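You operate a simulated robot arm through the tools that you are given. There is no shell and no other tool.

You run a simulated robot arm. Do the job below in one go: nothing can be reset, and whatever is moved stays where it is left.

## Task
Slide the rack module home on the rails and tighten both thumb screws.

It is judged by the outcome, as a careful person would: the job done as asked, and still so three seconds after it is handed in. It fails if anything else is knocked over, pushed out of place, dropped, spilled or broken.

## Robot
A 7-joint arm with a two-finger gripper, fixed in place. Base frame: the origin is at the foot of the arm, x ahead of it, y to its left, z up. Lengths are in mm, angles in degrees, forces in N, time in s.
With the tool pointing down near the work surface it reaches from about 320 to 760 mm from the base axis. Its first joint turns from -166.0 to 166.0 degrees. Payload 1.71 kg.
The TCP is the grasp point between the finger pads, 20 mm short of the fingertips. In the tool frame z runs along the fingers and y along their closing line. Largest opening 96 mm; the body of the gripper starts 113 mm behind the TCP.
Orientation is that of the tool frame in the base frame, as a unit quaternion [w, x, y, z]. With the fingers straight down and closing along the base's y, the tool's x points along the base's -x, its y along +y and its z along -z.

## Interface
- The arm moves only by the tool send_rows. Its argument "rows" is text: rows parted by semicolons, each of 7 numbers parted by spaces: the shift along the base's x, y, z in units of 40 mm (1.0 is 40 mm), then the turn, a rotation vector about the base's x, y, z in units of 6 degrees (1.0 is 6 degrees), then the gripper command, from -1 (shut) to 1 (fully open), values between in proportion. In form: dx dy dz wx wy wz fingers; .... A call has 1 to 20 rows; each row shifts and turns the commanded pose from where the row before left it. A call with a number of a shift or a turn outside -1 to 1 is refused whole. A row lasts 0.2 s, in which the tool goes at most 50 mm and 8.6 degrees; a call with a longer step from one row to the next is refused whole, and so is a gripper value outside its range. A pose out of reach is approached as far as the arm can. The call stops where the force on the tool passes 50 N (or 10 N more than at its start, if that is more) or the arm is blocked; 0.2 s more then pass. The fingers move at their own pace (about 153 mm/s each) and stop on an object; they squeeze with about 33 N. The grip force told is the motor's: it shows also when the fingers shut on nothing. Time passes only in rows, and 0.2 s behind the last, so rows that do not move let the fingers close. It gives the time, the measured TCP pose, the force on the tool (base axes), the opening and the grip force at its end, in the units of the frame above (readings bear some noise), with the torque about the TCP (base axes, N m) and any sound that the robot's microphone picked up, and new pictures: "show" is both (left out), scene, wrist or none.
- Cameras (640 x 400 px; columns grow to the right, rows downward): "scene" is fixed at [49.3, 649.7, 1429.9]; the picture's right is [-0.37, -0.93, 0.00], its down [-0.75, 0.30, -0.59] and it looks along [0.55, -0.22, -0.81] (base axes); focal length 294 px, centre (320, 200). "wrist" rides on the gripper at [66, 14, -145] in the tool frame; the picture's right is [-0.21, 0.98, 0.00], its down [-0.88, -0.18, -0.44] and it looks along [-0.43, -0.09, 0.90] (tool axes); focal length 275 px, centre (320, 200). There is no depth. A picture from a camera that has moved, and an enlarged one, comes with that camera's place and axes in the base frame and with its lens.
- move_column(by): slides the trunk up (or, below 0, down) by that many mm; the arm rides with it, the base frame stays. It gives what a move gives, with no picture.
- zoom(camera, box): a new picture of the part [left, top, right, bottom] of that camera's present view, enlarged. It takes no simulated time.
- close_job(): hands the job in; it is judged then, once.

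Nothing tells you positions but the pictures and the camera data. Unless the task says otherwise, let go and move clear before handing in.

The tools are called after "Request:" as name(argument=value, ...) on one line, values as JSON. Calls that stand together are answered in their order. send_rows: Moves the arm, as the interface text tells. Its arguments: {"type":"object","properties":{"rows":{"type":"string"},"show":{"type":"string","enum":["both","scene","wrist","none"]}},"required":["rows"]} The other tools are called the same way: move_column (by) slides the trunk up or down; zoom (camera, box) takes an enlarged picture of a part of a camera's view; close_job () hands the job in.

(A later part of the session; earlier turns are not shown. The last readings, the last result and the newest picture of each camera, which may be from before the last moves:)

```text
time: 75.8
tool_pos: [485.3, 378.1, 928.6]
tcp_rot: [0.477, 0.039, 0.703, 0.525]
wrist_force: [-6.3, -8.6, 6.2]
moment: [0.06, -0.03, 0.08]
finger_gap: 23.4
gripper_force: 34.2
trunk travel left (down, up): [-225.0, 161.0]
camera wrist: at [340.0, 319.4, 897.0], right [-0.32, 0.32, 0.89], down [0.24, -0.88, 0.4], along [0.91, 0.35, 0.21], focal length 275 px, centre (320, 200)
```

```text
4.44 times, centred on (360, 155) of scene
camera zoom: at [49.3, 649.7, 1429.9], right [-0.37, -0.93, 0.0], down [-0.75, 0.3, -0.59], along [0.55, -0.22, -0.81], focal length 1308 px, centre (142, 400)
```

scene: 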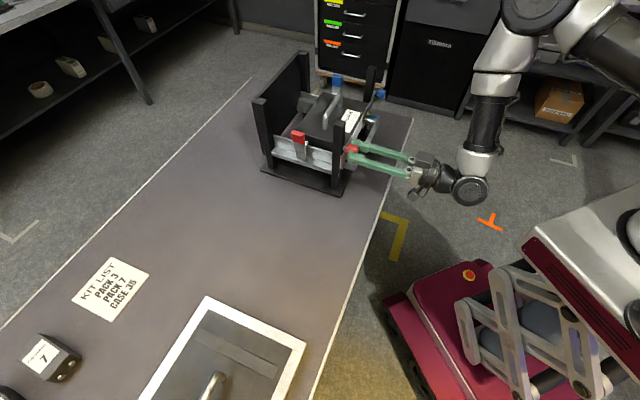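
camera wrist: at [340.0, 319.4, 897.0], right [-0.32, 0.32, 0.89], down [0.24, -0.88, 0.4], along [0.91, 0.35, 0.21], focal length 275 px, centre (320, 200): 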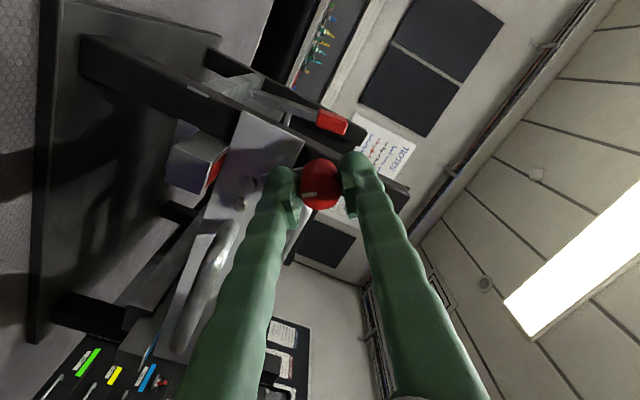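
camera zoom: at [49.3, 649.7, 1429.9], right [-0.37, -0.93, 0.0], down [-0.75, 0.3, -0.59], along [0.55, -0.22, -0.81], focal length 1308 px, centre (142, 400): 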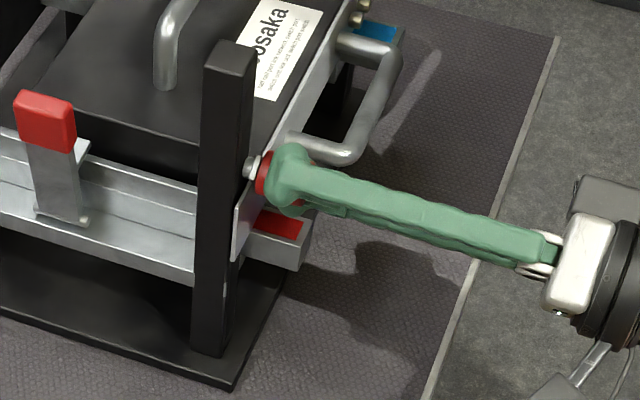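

Request:
send_rows(rows="-0.02 -0.02 -0.01 0.7071 0.7071 0 -1;0 0 0 0.7071 0.7071 0 -1;0 0 0 0.7071 0.7071 0 -1;0 0 0 0 0 0 -1", show="wrist")

Request:
zoom(camera="wrist", box=[240, 80, 400, 240])

Request:
zoom(camera="scene", box=[320, 110, 400, 200])

```text
time: 76.8
tool_pos: [486.7, 377.8, 928.4]
tcp_rot: [0.389, 0.15, 0.689, 0.593]
wrist_force: [0.1, 9.5, 15.2]
moment: [0.15, -0.09, 0.12]
finger_gap: 23.1
gripper_force: 35.2
trunk travel left (down, up): [-225.0, 161.0]
camera wrist: at [335.2, 324.1, 917.1], right [-0.12, 0.11, 0.99], down [0.3, -0.94, 0.14], along [0.95, 0.31, 0.08], focal length 275 px, centre (320, 200)
```

wrist: 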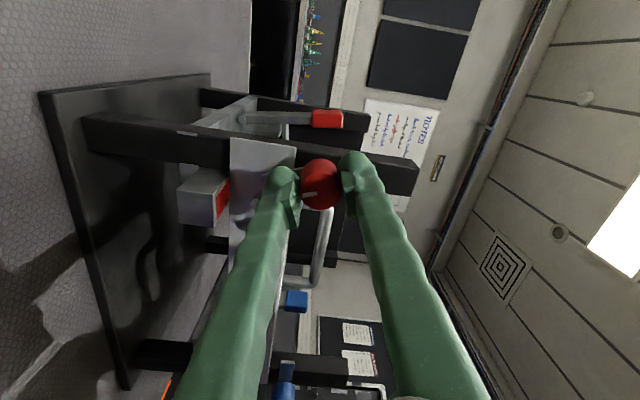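

```text
2.50 times, centred on (320, 160) of wrist
camera zoom: at [335.2, 324.1, 917.1], right [-0.12, 0.11, 0.99], down [0.3, -0.94, 0.14], along [0.95, 0.31, 0.08], focal length 688 px, centre (320, 300)
```

zoom: 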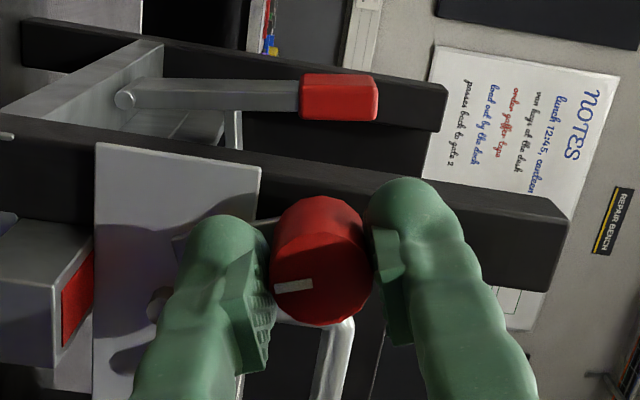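

```text
4.44 times, centred on (360, 155) of scene
camera zoom: at [49.3, 649.7, 1429.9], right [-0.37, -0.93, 0.0], down [-0.75, 0.3, -0.59], along [0.55, -0.22, -0.81], focal length 1308 px, centre (142, 400)
```

zoom: 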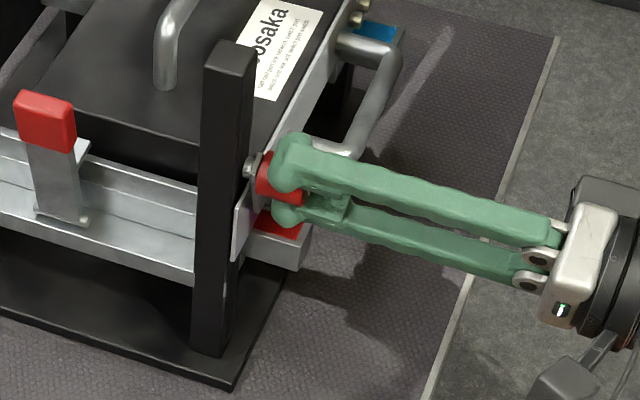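

Request:
send_rows(rows="0.0 0.02 0.03 0.7071 0.7071 0 -1;0 0 0 0.7071 0.7071 0 -1;0 0 0 0.7071 0.7071 0 -1;0 0 0 0.35 0.35 0 -1;0 0 0 0 0 0 -1", show="wrist")

Request:
zoom(camera="wrist", box=[240, 80, 400, 240])

Request:
zoom(camera="scene", box=[320, 110, 400, 200])

```text
time: 78.0
tool_pos: [485.9, 377.3, 929.6]
tcp_rot: [0.274, 0.274, 0.653, 0.651]
wrist_force: [-2.7, 0.6, 8.6]
moment: [-0.04, -0.18, -0.1]
finger_gap: 23.8
gripper_force: 35.3
trunk travel left (down, up): [-225.0, 161.0]
camera wrist: at [335.3, 324.1, 942.7], right [0.14, -0.15, 0.98], down [0.3, -0.94, -0.18], along [0.94, 0.32, -0.09], focal length 275 px, centre (320, 200)
```

wrist: 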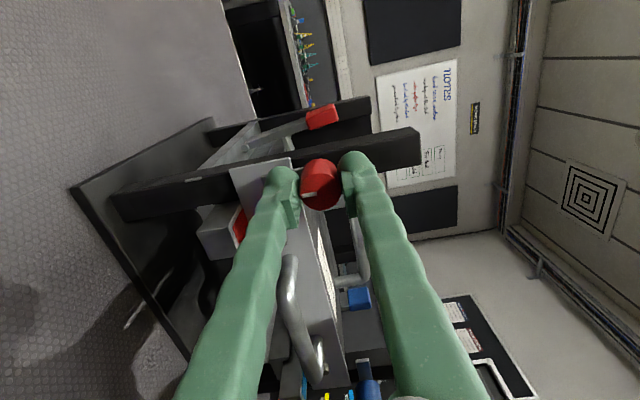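

```text
2.50 times, centred on (320, 160) of wrist
camera zoom: at [335.3, 324.1, 942.7], right [0.14, -0.15, 0.98], down [0.3, -0.94, -0.18], along [0.94, 0.32, -0.09], focal length 688 px, centre (320, 300)
```

zoom: 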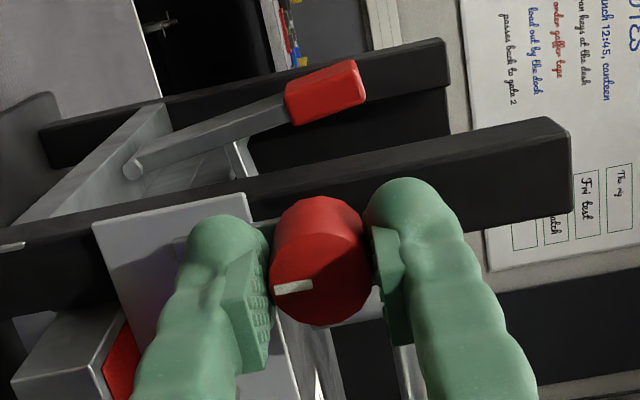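

```text
4.44 times, centred on (360, 155) of scene
camera zoom: at [49.3, 649.7, 1429.9], right [-0.37, -0.93, 0.0], down [-0.75, 0.3, -0.59], along [0.55, -0.22, -0.81], focal length 1308 px, centre (142, 400)
```

zoom: 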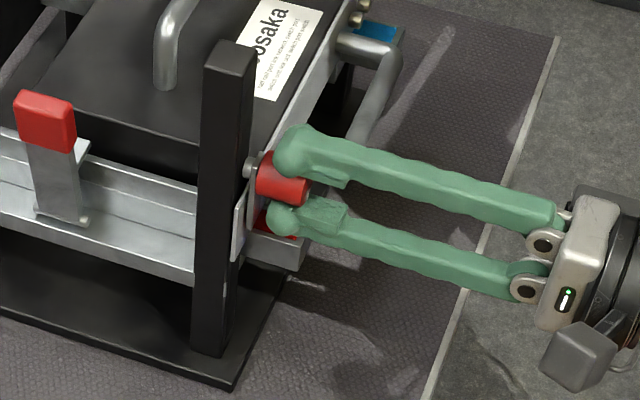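

The tab is at 90°, pointing down across the plate edge. I'll turn a little more to feel for a stop.

Request:
send_rows(rows="0 0 0.01 0.7071 0.7071 0 -1;0 0 0 0 0 0 -1", show="none")

Request:
send_rows(rows="0 0 0.01 0.7071 0.7071 0 -1;0 0 0 0 0 0 -1", show="wrist")

Request:
zoom(camera="wrist", box=[240, 80, 400, 240])

```text
time: 78.5
tool_pos: [486.1, 376.9, 929.4]
tcp_rot: [0.239, 0.308, 0.638, 0.664]
wrist_force: [-3.6, -3.1, 1.8]
moment: [-0.21, -0.21, -0.03]
finger_gap: 23.5
gripper_force: 35.3
trunk travel left (down, up): [-225.0, 161.0]
```

```text
time: 79.2
tool_pos: [486.1, 377.9, 929.4]
tcp_rot: [0.204, 0.341, 0.621, 0.676]
wrist_force: [1.1, -0.9, -1.1]
moment: [-0.11, -0.14, -0.01]
finger_gap: 24.2
gripper_force: 35.3
trunk travel left (down, up): [-225.0, 161.0]
camera wrist: at [338.8, 320.9, 956.5], right [0.29, -0.29, 0.91], down [0.25, -0.9, -0.36], along [0.92, 0.34, -0.18], focal length 275 px, centre (320, 200)
```

wrist: 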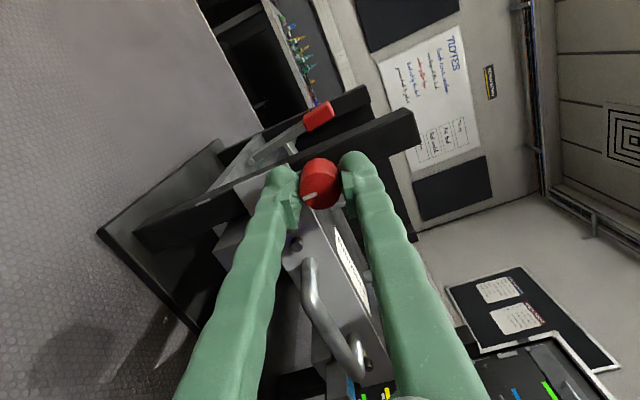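

```text
2.50 times, centred on (320, 160) of wrist
camera zoom: at [338.8, 320.9, 956.5], right [0.29, -0.29, 0.91], down [0.25, -0.9, -0.36], along [0.92, 0.34, -0.18], focal length 688 px, centre (320, 300)
```

zoom: 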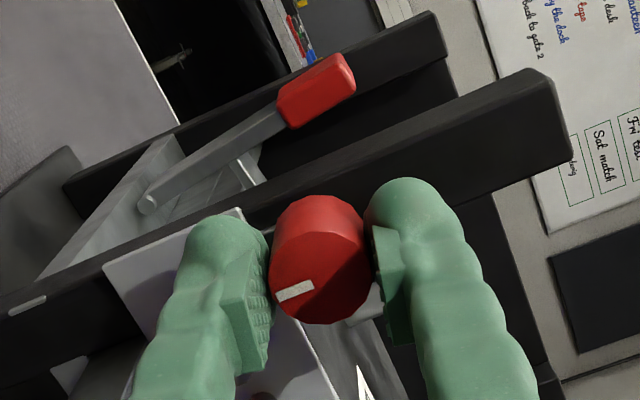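

The knob reached its stop at about 90° and the fingers began to slip, so red is tight. I'll release, back off, and inspect.

Request:
send_rows(rows="0 0 0 0 0 0 0.1;0 0 0 0 0 0 0.1;0 0 0 0 0 0 0.1;-0.25 -0.25 0 0 0 0 0.1;-0.3 -0.3 0 0 0 0 0.1;-0.35 -0.35 0 -0.7071 -0.7071 0 0.1;0 0 0 -0.7071 -0.7071 0 0.1", show="both")

Request:
zoom(camera="scene", box=[320, 80, 420, 200])

Request:
zoom(camera="wrist", box=[180, 80, 420, 300])

```text
time: 80.8
tool_pos: [449.4, 341.0, 930.4]
tcp_rot: [0.274, 0.273, 0.652, 0.652]
wrist_force: [-0.5, -0.4, 0.9]
moment: [0.01, -0.01, 0.02]
finger_gap: 52.8
gripper_force: 0.1
trunk travel left (down, up): [-225.0, 161.0]
camera wrist: at [298.9, 288.0, 943.4], right [0.14, -0.15, 0.98], down [0.3, -0.94, -0.18], along [0.94, 0.32, -0.09], focal length 275 px, centre (320, 200)
```

scene: 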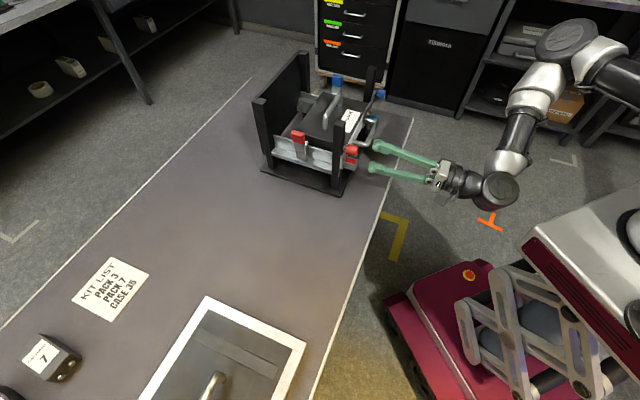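
wrist: 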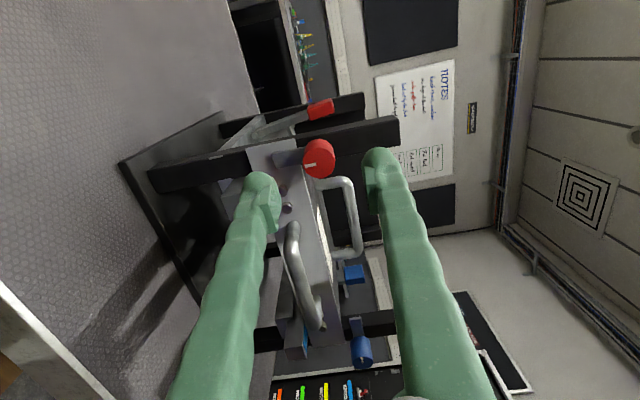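

```text
3.33 times, centred on (370, 140) of scene
camera zoom: at [49.3, 649.7, 1429.9], right [-0.37, -0.93, 0.0], down [-0.75, 0.3, -0.59], along [0.55, -0.22, -0.81], focal length 981 px, centre (153, 400)
```

zoom: 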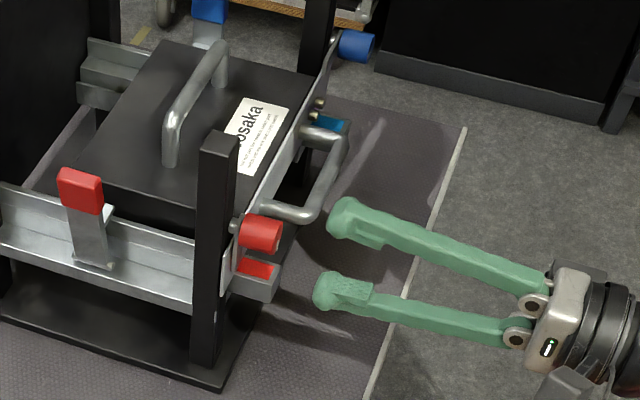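

```text
1.82 times, centred on (300, 190) of wrist
camera zoom: at [298.9, 288.0, 943.4], right [0.14, -0.15, 0.98], down [0.3, -0.94, -0.18], along [0.94, 0.32, -0.09], focal length 500 px, centre (356, 218)
```

zoom: 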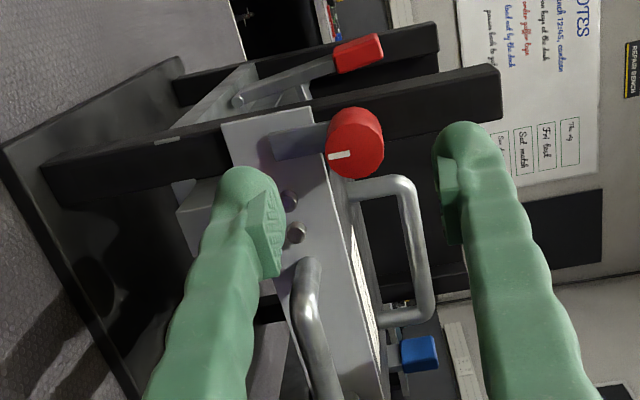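

Red tab is down in front of the plate. Now across to the blue knob, keeping clear of the module handle.

Request:
send_rows(rows="0.504 -0.588 0 0 0 0 0.1;0.504 -0.588 0 0 0 0 0.1;0.504 -0.588 0 0 0 0 0.1;0.504 -0.588 0 0 0 0 0.1;0.504 -0.588 0 0 0 0 0.25;0.504 -0.588 0 0 0 0 0.25;0.504 -0.588 0 0 0 0 0.25;0.504 -0.588 0 0 0 0 0.25;0 0 0 0 0 0 0.25", show="both")

Request:
zoom(camera="wrist", box=[200, 60, 440, 280])

```text
time: 82.8
tool_pos: [610.2, 151.9, 927.7]
tcp_rot: [0.274, 0.274, 0.652, 0.651]
wrist_force: [-0.8, -0.4, 0.3]
moment: [-0.01, 0.07, 0.01]
finger_gap: 60.2
gripper_force: 0.1
trunk travel left (down, up): [-225.0, 161.0]
camera wrist: at [461.1, 99.0, 941.2], right [0.14, -0.15, 0.98], down [0.3, -0.94, -0.18], along [0.94, 0.32, -0.09], focal length 275 px, centre (320, 200)
```

scene: 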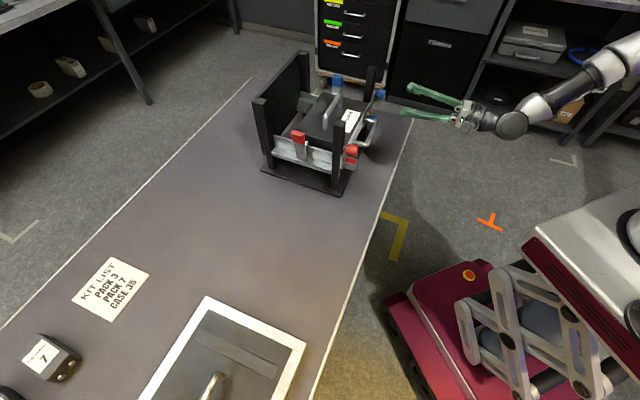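
wrist: 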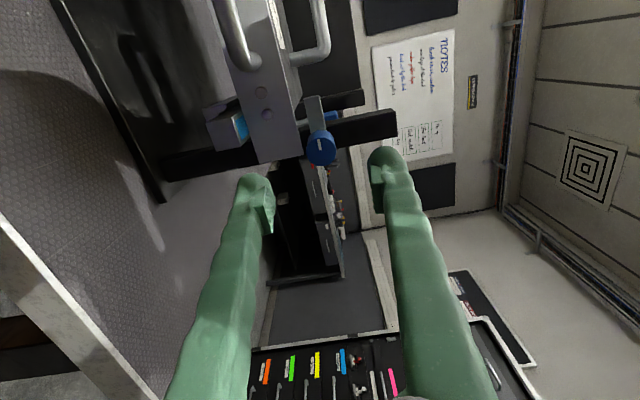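

```text
1.82 times, centred on (320, 170) of wrist
camera zoom: at [461.1, 99.0, 941.2], right [0.14, -0.15, 0.98], down [0.3, -0.94, -0.18], along [0.94, 0.32, -0.09], focal length 500 px, centre (320, 254)
```

zoom: 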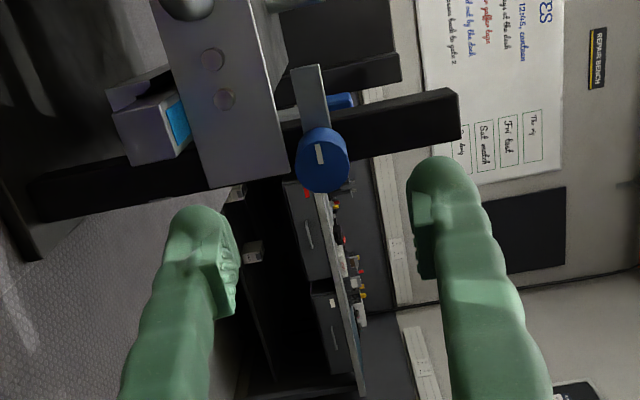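

Request:
send_rows(rows="0.17 0.191 0.025 0 0 0 0.25;0.17 0.191 0 0 0 0 0.25;0.17 0.191 0 0 0 0 0.25;0.17 0.191 0 0 0 0 0.25;0.17 0.191 0 0 0 0 0.25;0 0 0 0 0 0 0.25", show="both")

Request:
zoom(camera="wrist", box=[220, 80, 420, 260])

Request:
zoom(camera="scene", box=[350, 60, 450, 160])

```text
time: 84.2
tool_pos: [645.7, 192.6, 930.9]
tcp_rot: [0.275, 0.273, 0.652, 0.652]
wrist_force: [-0.1, 0.2, 0.4]
moment: [0.0, 0.02, 0.0]
finger_gap: 59.6
gripper_force: 0.0
trunk travel left (down, up): [-225.0, 161.0]
camera wrist: at [494.9, 138.6, 944.6], right [0.14, -0.15, 0.98], down [0.3, -0.94, -0.18], along [0.94, 0.32, -0.09], focal length 275 px, centre (320, 200)
```

scene: 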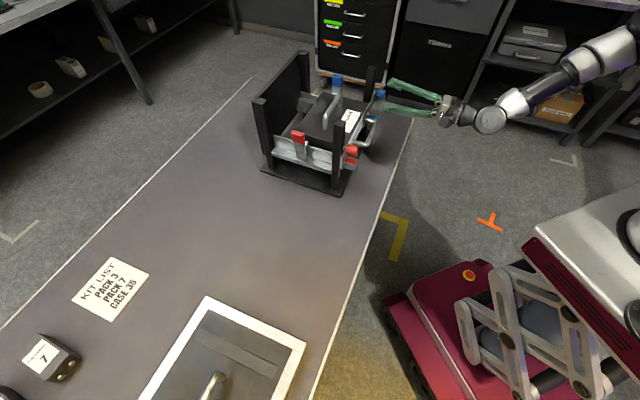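
wrist: 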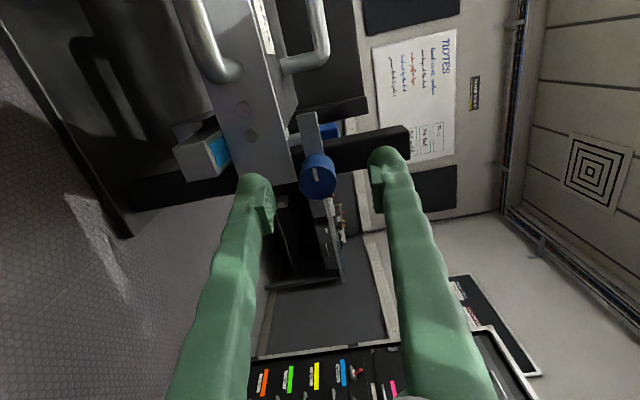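

```text
2.22 times, centred on (320, 170) of wrist
camera zoom: at [494.9, 138.6, 944.6], right [0.14, -0.15, 0.98], down [0.3, -0.94, -0.18], along [0.94, 0.32, -0.09], focal length 612 px, centre (320, 267)
```

zoom: 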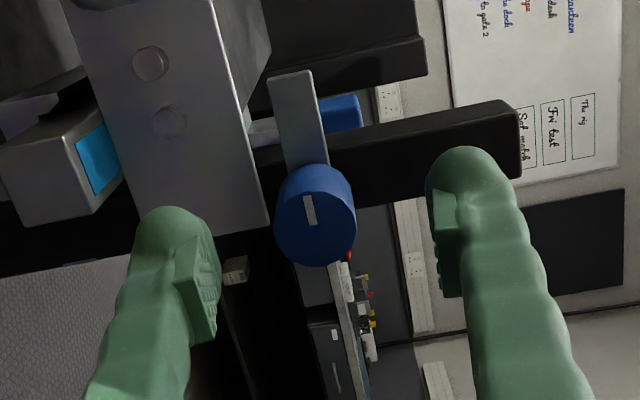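

```text
4.00 times, centred on (400, 110) of scene
camera zoom: at [49.3, 649.7, 1429.9], right [-0.37, -0.93, 0.0], down [-0.75, 0.3, -0.59], along [0.55, -0.22, -0.81], focal length 1177 px, centre (0, 560)
```

zoom: 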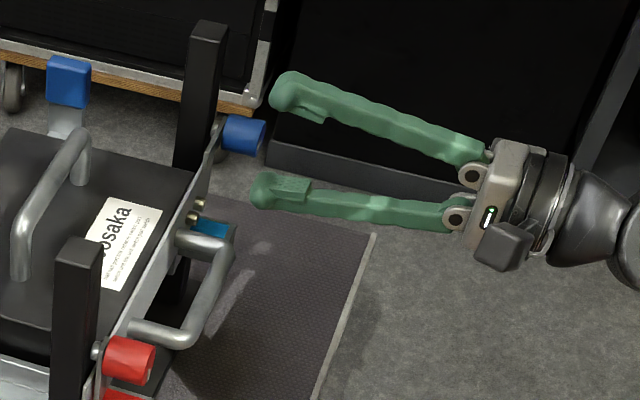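

Aligned to within 1 mm. Advancing and closing on the blue knob.

Request:
send_rows(rows="0.15 0.15 -0.02 0 0 0 0.25;0.15 0.14 0 0 0 0 0.25;0 0 0 0 0 0 0.25;0 0 0 0 0 0 -1;0 0 0 0 0 0 -1;0 0 0 0 0 0 -1", show="both")

Request:
zoom(camera="wrist", box=[220, 80, 420, 260])

Request:
zoom(camera="scene", box=[350, 60, 450, 160])

```text
time: 85.5
tool_pos: [656.5, 203.4, 928.0]
tcp_rot: [0.274, 0.274, 0.653, 0.651]
wrist_force: [-0.3, 0.2, -3.1]
moment: [-0.01, 0.02, 0.02]
finger_gap: 23.7
gripper_force: 35.4
trunk travel left (down, up): [-225.0, 161.0]
camera wrist: at [507.2, 150.0, 942.8], right [0.14, -0.14, 0.98], down [0.3, -0.94, -0.18], along [0.94, 0.32, -0.09], focal length 275 px, centre (320, 200)
```

scene: 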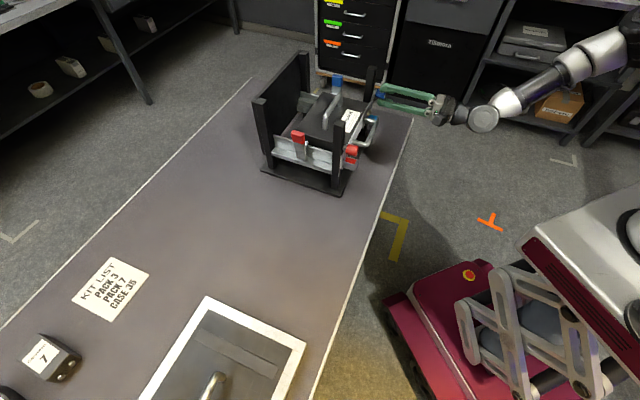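
wrist: 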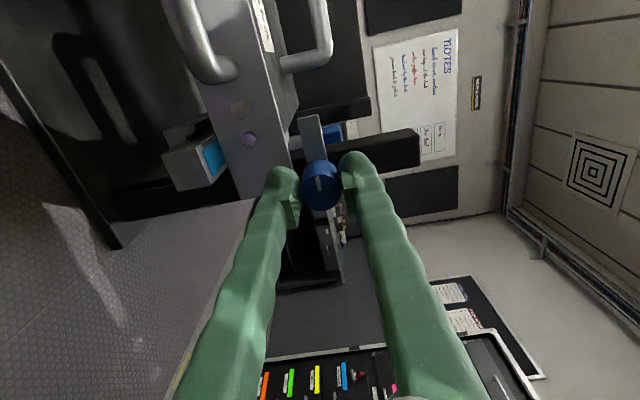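

```text
2.22 times, centred on (320, 170) of wrist
camera zoom: at [507.2, 150.0, 942.8], right [0.14, -0.14, 0.98], down [0.3, -0.94, -0.18], along [0.94, 0.32, -0.09], focal length 612 px, centre (320, 267)
```

zoom: 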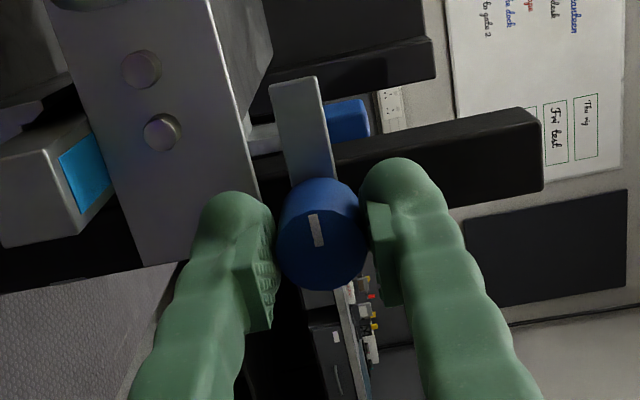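

```text
4.00 times, centred on (400, 110) of scene
camera zoom: at [49.3, 649.7, 1429.9], right [-0.37, -0.93, 0.0], down [-0.75, 0.3, -0.59], along [0.55, -0.22, -0.81], focal length 1177 px, centre (0, 560)
```

zoom: 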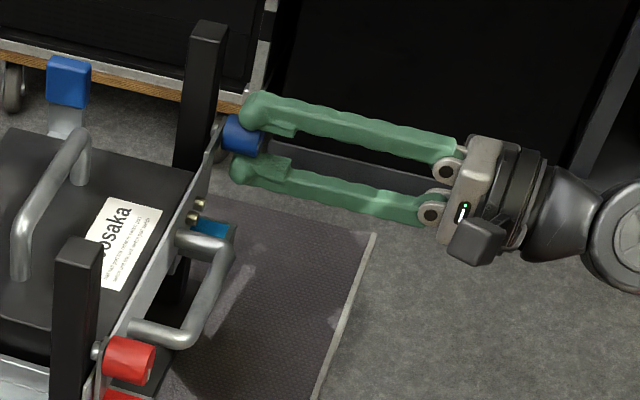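

Gripped. Turning the blue knob counter-clockwise as seen from the front, so its tab swings down. First 15°.

Request:
send_rows(rows="0 0 0 -0.35 -0.35 0 -1;0 0 0 -0.7071 -0.7071 0 -1;0 0 0 -0.7071 -0.7071 0 -1;0 0 0 0 0 0 -1", show="wrist")

Request:
zoom(camera="wrist", box=[220, 80, 420, 260])

```text
time: 86.5
tool_pos: [657.5, 203.3, 929.2]
tcp_rot: [0.356, 0.185, 0.682, 0.611]
wrist_force: [-2.7, 3.8, -7.9]
moment: [-0.11, 0.11, 0.13]
finger_gap: 23.7
gripper_force: 34.6
trunk travel left (down, up): [-225.0, 161.0]
camera wrist: at [506.4, 150.6, 924.6], right [-0.04, 0.04, 1.0], down [0.31, -0.95, 0.05], along [0.95, 0.31, 0.02], focal length 275 px, centre (320, 200)
```

wrist: 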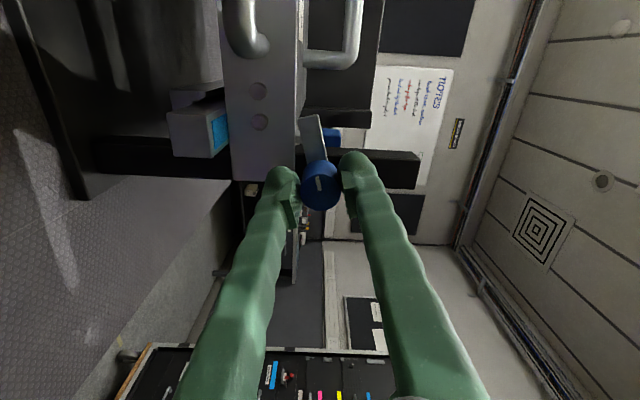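

```text
2.22 times, centred on (320, 170) of wrist
camera zoom: at [506.4, 150.6, 924.6], right [-0.04, 0.04, 1.0], down [0.31, -0.95, 0.05], along [0.95, 0.31, 0.02], focal length 612 px, centre (320, 267)
```

zoom: 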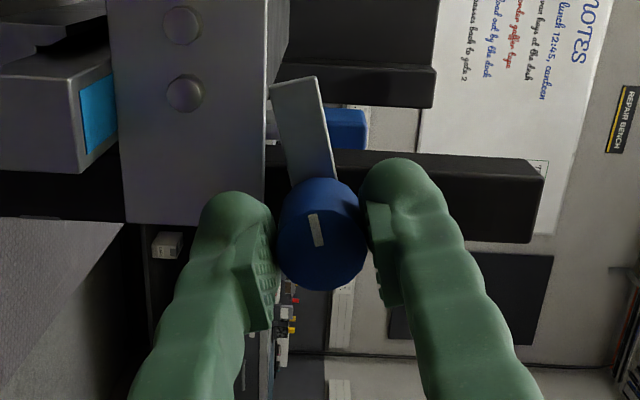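

Request:
send_rows(rows="0 0 -0.018 -0.7071 -0.7071 0 -1;0 0 0 -0.7071 -0.7071 0 -1;0 0 0 -0.7071 -0.7071 0 -1;0 0 0 0 0 0 -1", show="wrist")

Request:
zoom(camera="wrist", box=[220, 80, 420, 260])

```text
time: 87.5
tool_pos: [657.6, 203.6, 927.6]
tcp_rot: [0.449, 0.076, 0.701, 0.548]
wrist_force: [3.3, 10.6, -4.8]
moment: [-0.05, 0.08, 0.12]
finger_gap: 23.8
gripper_force: 34.7
trunk travel left (down, up): [-225.0, 161.0]
camera wrist: at [509.8, 147.2, 903.0], right [-0.26, 0.26, 0.93], down [0.27, -0.91, 0.32], along [0.93, 0.33, 0.16], focal length 275 px, centre (320, 200)
```

wrist: 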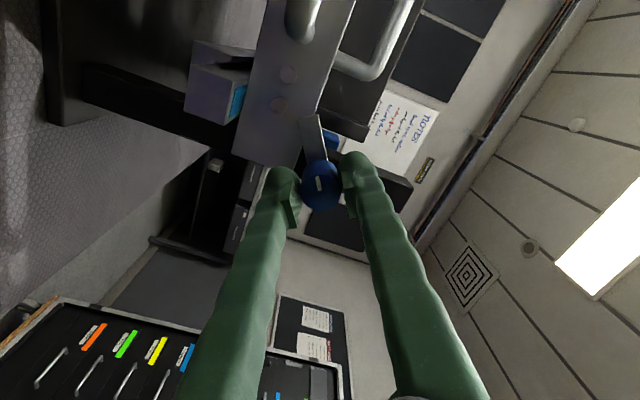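

```text
2.22 times, centred on (320, 170) of wrist
camera zoom: at [509.8, 147.2, 903.0], right [-0.26, 0.26, 0.93], down [0.27, -0.91, 0.32], along [0.93, 0.33, 0.16], focal length 612 px, centre (320, 267)
```

zoom: 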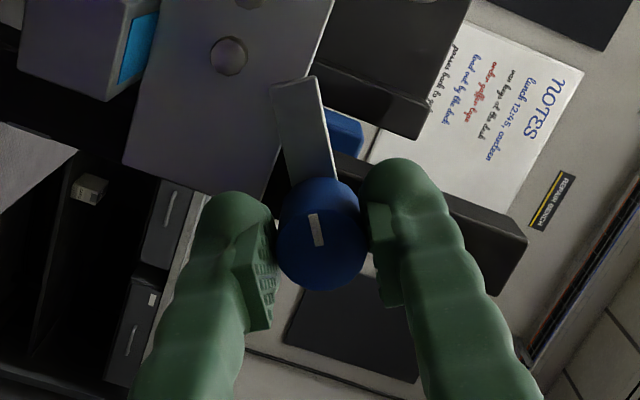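

The tab is passing in front of the plate. Continuing.

Request:
send_rows(rows="0.004 0.021 -0.01 -0.7071 -0.7071 0 -1;0 0 0 -0.7071 -0.7071 0 -1;0 0 0 -0.7071 -0.7071 0 -1;0 0 0 -0.7071 -0.7071 0 -1;0 0 0 -0.7071 -0.7071 0 -1;0 0 0 0 0 0 -1", show="wrist")

Request:
zoom(camera="wrist", box=[220, 80, 420, 260])

```text
time: 89.0
tool_pos: [658.4, 202.7, 926.8]
tcp_rot: [0.575, -0.109, 0.697, 0.416]
wrist_force: [-1.7, -3.0, -10.4]
moment: [-0.11, 0.12, 0.04]
finger_gap: 23.7
gripper_force: 35.0
trunk travel left (down, up): [-225.0, 161.0]
camera wrist: at [525.0, 131.8, 874.2], right [-0.55, 0.55, 0.63], down [0.08, -0.71, 0.7], along [0.83, 0.43, 0.35], focal length 275 px, centre (320, 200)
```

wrist: 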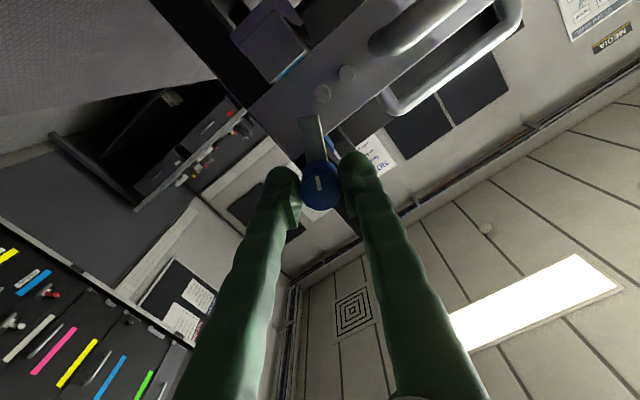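

```text
2.22 times, centred on (320, 170) of wrist
camera zoom: at [525.0, 131.8, 874.2], right [-0.55, 0.55, 0.63], down [0.08, -0.71, 0.7], along [0.83, 0.43, 0.35], focal length 612 px, centre (320, 267)
```

zoom: 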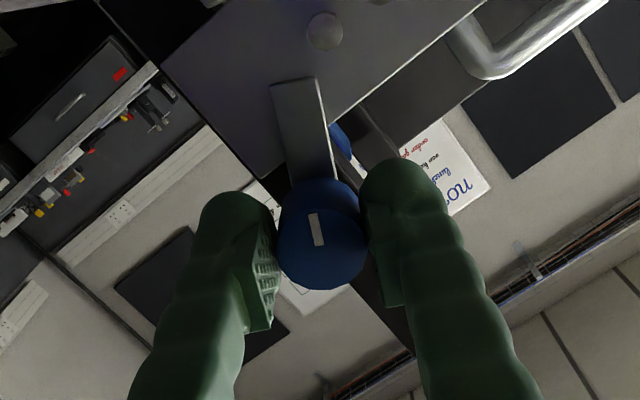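

Request:
send_rows(rows="0 0 -0.02 -0.7071 -0.7071 0 -1;0 0 0 -0.7071 -0.7071 0 -1;0 0 0 -0.7071 -0.7071 0 -1;0 0 0 -0.7071 -0.7071 0 -1;0 0 0 -0.35 -0.35 0 -1;0 0 0 0 0 0 -1", show="none")

Request:
send_rows(rows="0 0 0 -0.7071 -0.7071 0 -1;0 0 0 0 0 0 -1", show="none")

Request:
send_rows(rows="0 0 0 -0.7071 -0.7071 0 -1;0 0 0 0 0 0 -1", show="wrist")

Request:
zoom(camera="wrist", box=[220, 80, 420, 260])

```text
time: 90.3
tool_pos: [658.6, 202.9, 927.7]
tcp_rot: [0.657, -0.268, 0.65, 0.271]
wrist_force: [8.6, -11.7, -2.3]
moment: [-0.01, 0.04, -0.21]
finger_gap: 24.1
gripper_force: 34.8
trunk travel left (down, up): [-225.0, 161.0]
```

```text
time: 91.0
tool_pos: [659.3, 202.4, 926.6]
tcp_rot: [0.669, -0.303, 0.636, 0.238]
wrist_force: [7.5, -14.4, -4.7]
moment: [-0.05, 0.19, -0.22]
finger_gap: 23.6
gripper_force: 35.1
trunk travel left (down, up): [-225.0, 161.0]
```

```text
time: 91.5
tool_pos: [660.3, 202.2, 926.9]
tcp_rot: [0.681, -0.336, 0.618, 0.203]
wrist_force: [10.0, -14.9, -2.7]
moment: [0.2, 0.09, -0.25]
finger_gap: 23.3
gripper_force: 34.9
trunk travel left (down, up): [-225.0, 161.0]
camera wrist: at [556.4, 100.9, 858.0], right [-0.71, 0.71, 0.0], down [-0.32, -0.32, 0.89], along [0.63, 0.63, 0.45], focal length 275 px, centre (320, 200)
```

wrist: 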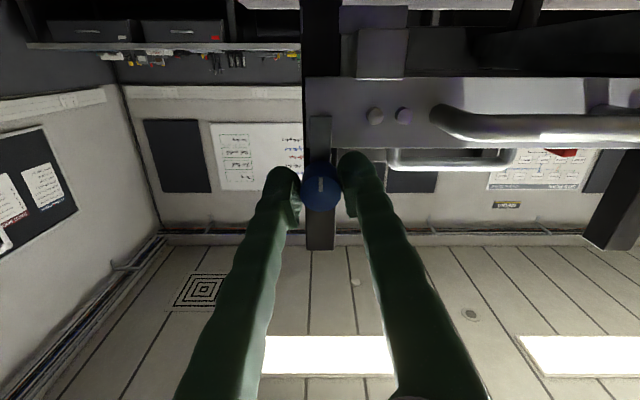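

```text
2.22 times, centred on (320, 170) of wrist
camera zoom: at [556.4, 100.9, 858.0], right [-0.71, 0.71, 0.0], down [-0.32, -0.32, 0.89], along [0.63, 0.63, 0.45], focal length 612 px, centre (320, 267)
```

zoom: 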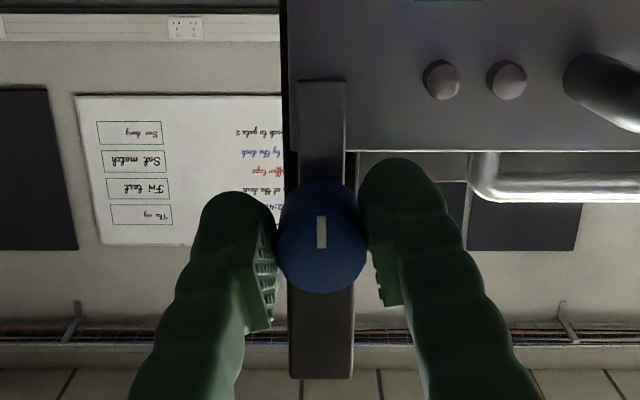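

Blue tab is vertical and at its stop, with the fingers slipping slightly. Releasing and backing off for an inspection.

Request:
send_rows(rows="0 0 0 0 0 0 0.1;0 0 0 0 0 0 0.1;0 0 0 0 0 0 0.1;-0.25 -0.25 0 0 0 0 0.1;-0.3 -0.3 0 0 0 0 0.1;-0.35 -0.35 0 0.7071 0.7071 0 0.1;-0.35 -0.35 0 0.7071 0.7071 0 0.1;0 0 0 0 0 0 0.1", show="both")

Request:
zoom(camera="scene", box=[250, 40, 420, 210])

Request:
zoom(camera="scene", box=[330, 80, 400, 170])

Request:
zoom(camera="wrist", box=[240, 20, 640, 260])

```text
time: 93.3
tool_pos: [608.3, 155.1, 926.7]
tcp_rot: [0.655, -0.27, 0.65, 0.273]
wrist_force: [-0.2, 0.0, -0.1]
moment: [-0.02, -0.02, 0.01]
finger_gap: 52.6
gripper_force: 0.1
trunk travel left (down, up): [-225.0, 161.0]
camera wrist: at [495.6, 63.0, 859.7], right [-0.69, 0.69, 0.21], down [-0.19, -0.45, 0.87], along [0.7, 0.57, 0.44], focal length 275 px, centre (320, 200)
```

scene: 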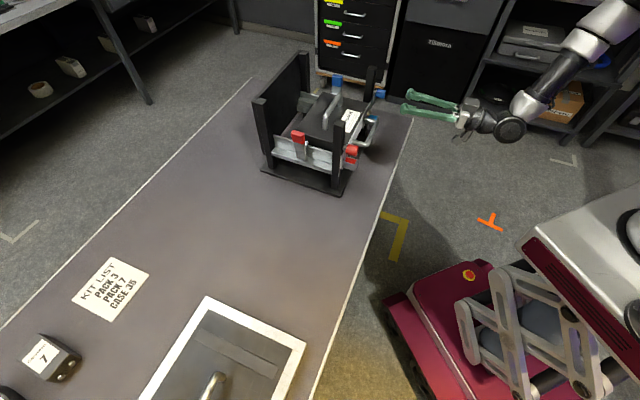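
wrist: 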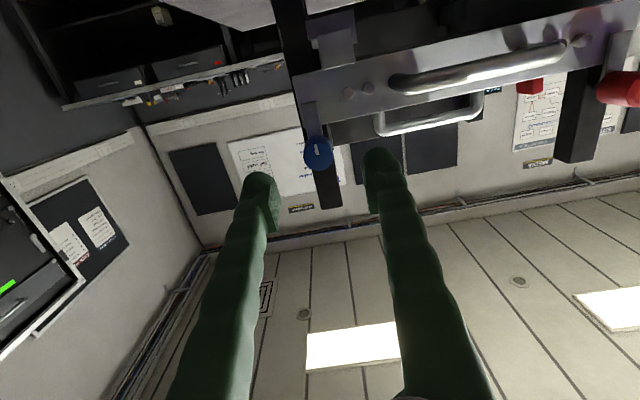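

```text
2.35 times, centred on (335, 125) of scene
camera zoom: at [49.3, 649.7, 1429.9], right [-0.37, -0.93, 0.0], down [-0.75, 0.3, -0.59], along [0.55, -0.22, -0.81], focal length 692 px, centre (285, 376)
```

zoom: 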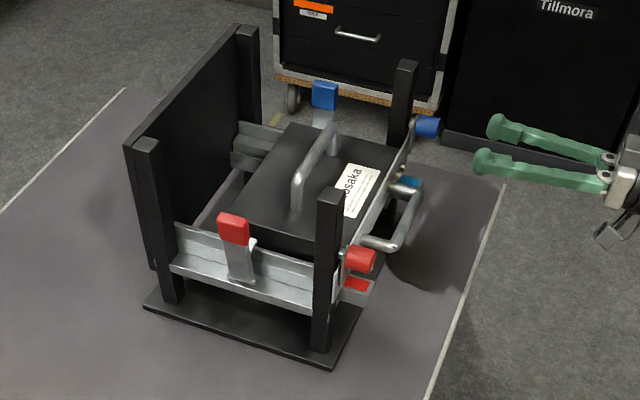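

```text
4.44 times, centred on (365, 125) of scene
camera zoom: at [49.3, 649.7, 1429.9], right [-0.37, -0.93, 0.0], down [-0.75, 0.3, -0.59], along [0.55, -0.22, -0.81], focal length 1308 px, centre (120, 533)
```

zoom: 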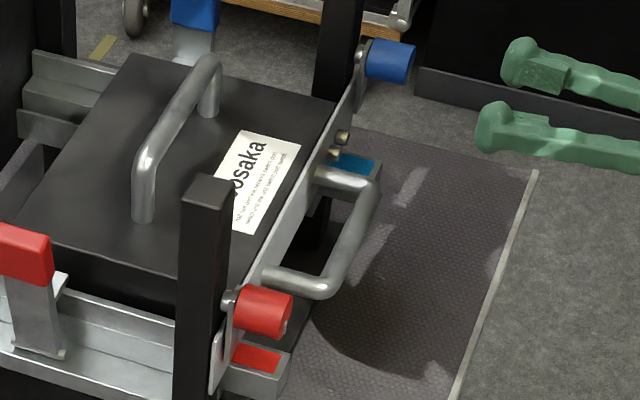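

```text
1.60 times, centred on (440, 140) of wrist
camera zoom: at [495.6, 63.0, 859.7], right [-0.69, 0.69, 0.21], down [-0.19, -0.45, 0.87], along [0.7, 0.57, 0.44], focal length 440 px, centre (128, 296)
```

zoom: 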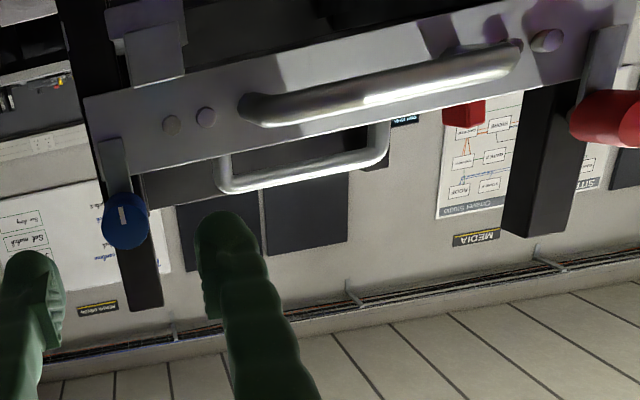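

Both tabs hang down over the plate ends. The red latch paddle leans out slightly compared to before, so I'll look at it from above.

Request:
send_rows(rows="-0.14 0.14 0.275 -0.7071 0.7071 0 0;-0.14 0.14 0.275 -0.7071 0.7071 0 0;-0.14 0.14 0.275 -0.7071 0.7071 0 0;-0.14 0.14 0.275 -0.7071 0.7071 0 0;-0.14 0.14 0.275 -0.7071 0.7071 0 0;-0.14 0.14 0.275 -0.7071 0.7071 0 0;-0.14 0.14 0.275 -0.7071 0.7071 0 0;-0.14 0.14 0.275 -0.7071 0.7071 0 0;-0.14 0.14 0.275 -0.7071 0.7071 0 0;-0.14 0.14 0.275 -0.7071 0.7071 0 0;-0.14 0.14 0.275 -0.7071 0.7071 0 0;-0.14 0.14 0.275 -0.7071 0.7071 0 0;-0.14 0.14 0.275 -0.7071 0.7071 0 0;-0.14 0.14 0.275 -0.7071 0.7071 0 0;-0.14 0.14 0.275 -0.7071 0.7071 0 0", show="wrist")

Request:
send_rows(rows="0.148 0.293 0 0 0 -1 0;0.148 0.293 0 0 0 -1 0;0.148 0.293 0 0 0 -1 0;0.148 0.293 0 0 0 -1 0;0.148 0.293 0 0 0 -1 0;0.148 0.293 0 0 0 -1 0;0.148 0.293 0 0 0 -1 0;0.148 0.293 0 0 0 -1 0;0.148 0.293 0 0 0 -1 0;0.148 0.293 0 0 0 -1 0;0.148 0.293 0 0 0 -1 0;0.148 0.293 0 0 0 -1 0;0.148 0.293 0 0 0 -1 0;0.148 0.293 0 0 0 -1 0;0.1 0.25 0 0 0 -1 0", show="wrist")

Request:
zoom(camera="wrist", box=[200, 0, 440, 200])

```text
time: 96.5
tool_pos: [524.0, 239.1, 1091.9]
tcp_rot: [0.004, -0.383, 0.924, 0.002]
wrist_force: [1.1, 0.2, -0.2]
moment: [0.0, 0.02, 0.01]
finger_gap: 47.9
gripper_force: 0.0
trunk travel left (down, up): [-225.0, 161.0]
camera wrist: at [465.3, 201.6, 1236.3], right [-0.55, 0.84, 0.0], down [0.75, 0.49, 0.45], along [0.38, 0.25, -0.89], focal length 275 px, centre (320, 200)
```

wrist: 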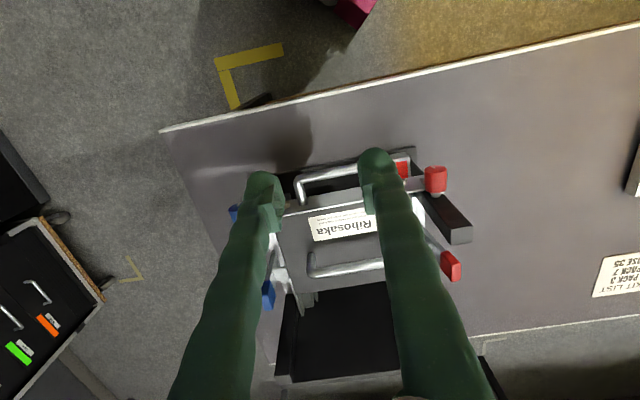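

```text
time: 99.8
tool_pos: [612.7, 414.7, 1092.2]
tcp_rot: [0.004, 0.384, 0.923, -0.004]
wrist_force: [0.2, -0.2, 0.5]
moment: [-0.01, -0.01, -0.02]
finger_gap: 47.8
gripper_force: 0.0
out of reach, approached as far as the arm can: row 15
trunk travel left (down, up): [-225.0, 161.0]
camera wrist: at [575.0, 473.6, 1236.2], right [0.84, 0.55, 0.0], down [0.49, -0.75, 0.45], along [0.25, -0.38, -0.89], focal length 275 px, centre (320, 200)
```

wrist: 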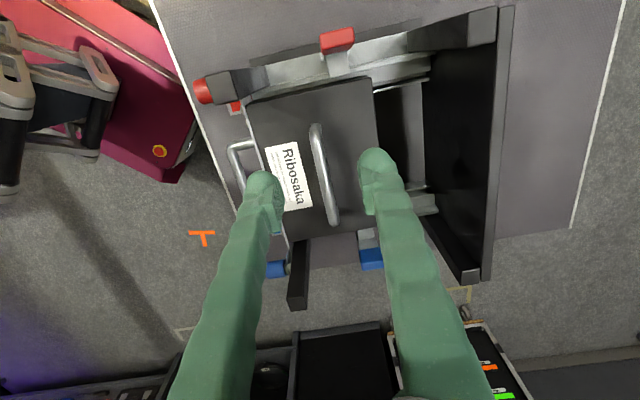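

```text
2.00 times, centred on (320, 100) of wrist
camera zoom: at [575.0, 473.6, 1236.2], right [0.84, 0.55, 0.0], down [0.49, -0.75, 0.45], along [0.25, -0.38, -0.89], focal length 551 px, centre (320, 400)
```

zoom: 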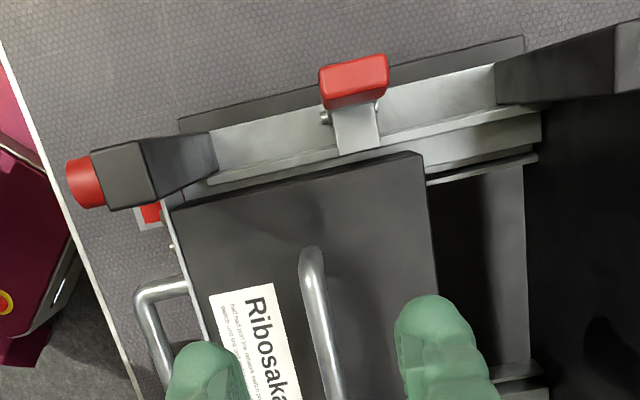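

Request:
zoom(camera="wrist", box=[300, 20, 400, 110])

Request:
zoom(camera="wrist", box=[270, 170, 450, 300])

Request:
zoom(camera="scene", box=[265, 100, 345, 190])

```text
4.44 times, centred on (350, 65) of wrist
camera zoom: at [575.0, 473.6, 1236.2], right [0.84, 0.55, 0.0], down [0.49, -0.75, 0.45], along [0.25, -0.38, -0.89], focal length 1224 px, centre (187, 800)
```

zoom: 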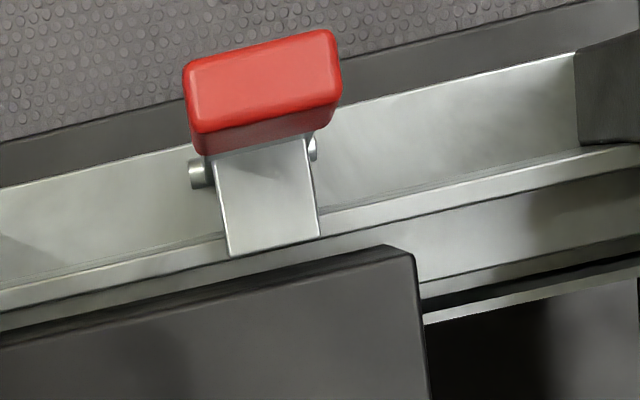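

```text
3.08 times, centred on (360, 235) of wrist
camera zoom: at [575.0, 473.6, 1236.2], right [0.84, 0.55, 0.0], down [0.49, -0.75, 0.45], along [0.25, -0.38, -0.89], focal length 847 px, centre (197, 92)
```

zoom: 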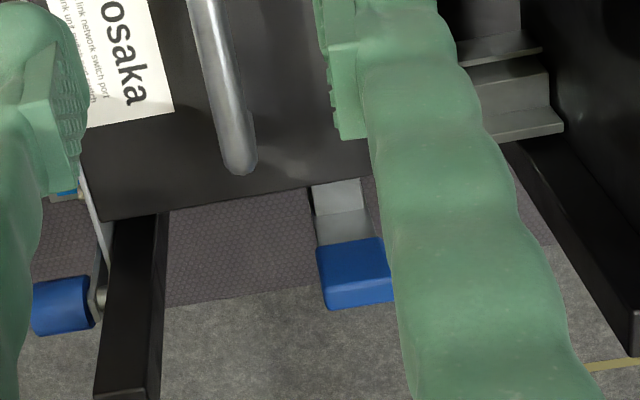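

```text
4.44 times, centred on (305, 145) of scene
camera zoom: at [49.3, 649.7, 1429.9], right [-0.37, -0.93, 0.0], down [-0.75, 0.3, -0.59], along [0.55, -0.22, -0.81], focal length 1308 px, centre (387, 444)
```

zoom: 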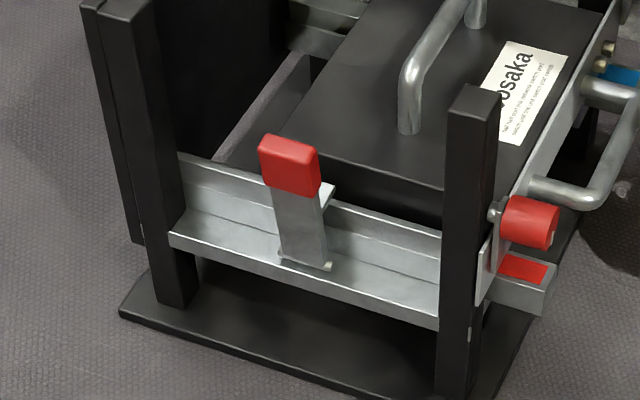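

The paddle isn't touching the body: it is a friction hinge that got nudged outward about 11 mm at the cap when the arm veered. The module itself is well centred. I'll nudge the paddle gently back from the outside, starting by repositioning with the fingers closed.

Request:
send_rows(rows="-0.338 -0.055 0 0 0 1 -1;-0.338 -0.055 0 0 0 1 -1;-0.338 -0.055 0 0 0 1 -1;-0.338 -0.055 0 0 0 1 -1;-0.338 -0.055 0 0 0 1 -1;-0.338 -0.055 0 0 0 1 -1;-0.338 -0.055 0 0 0 1 -1;-0.338 -0.055 0 0 0 1 -1;-0.338 -0.055 0 0 0 1 -1;-0.338 -0.055 0 0 0 1 -1;-0.338 -0.055 0 0 0 1 -1;-0.338 -0.055 0 0 0 1 -1;-0.338 -0.055 0 0 0 1 -1;-0.338 -0.055 0 0 0 1 -1;-0.338 -0.055 0 0 0 1 -1", show="none")

Request:
send_rows(rows="0 0 0 0.6876 -0.6876 0 -1;0 0 0 0.6876 -0.6876 0 -1;0 0 0 0.6876 -0.6876 0 -1;0 0 0 0.6876 -0.6876 0 -1;0 0 0 0.6876 -0.6876 0 -1;0 0 0 0.6876 -0.6876 0 -1;0 0 0 0 0 0 -1", show="both")

```text
time: 103.0
tool_pos: [403.9, 376.0, 1092.2]
tcp_rot: [0.004, -0.383, 0.924, 0.002]
wrist_force: [1.0, 0.2, 0.2]
moment: [0.01, 0.0, 0.02]
finger_gap: 0.0
gripper_force: 29.8
trunk travel left (down, up): [-225.0, 161.0]
```

```text
time: 104.5
tool_pos: [404.9, 375.1, 1093.0]
tcp_rot: [0.283, -0.364, 0.879, 0.12]
wrist_force: [0.0, -0.4, -0.4]
moment: [0.01, -0.02, -0.01]
finger_gap: 0.0
gripper_force: 29.3
trunk travel left (down, up): [-225.0, 161.0]
camera wrist: at [297.2, 287.9, 1171.9], right [-0.57, 0.81, 0.13], down [0.45, 0.19, 0.87], along [0.68, 0.56, -0.47], focal length 275 px, centre (320, 200)
```

scene: 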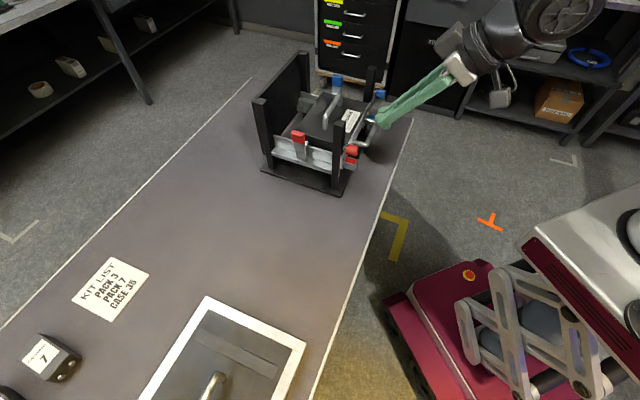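
wrist: 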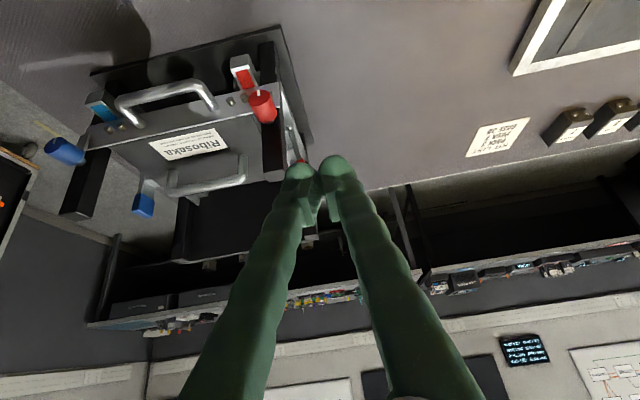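

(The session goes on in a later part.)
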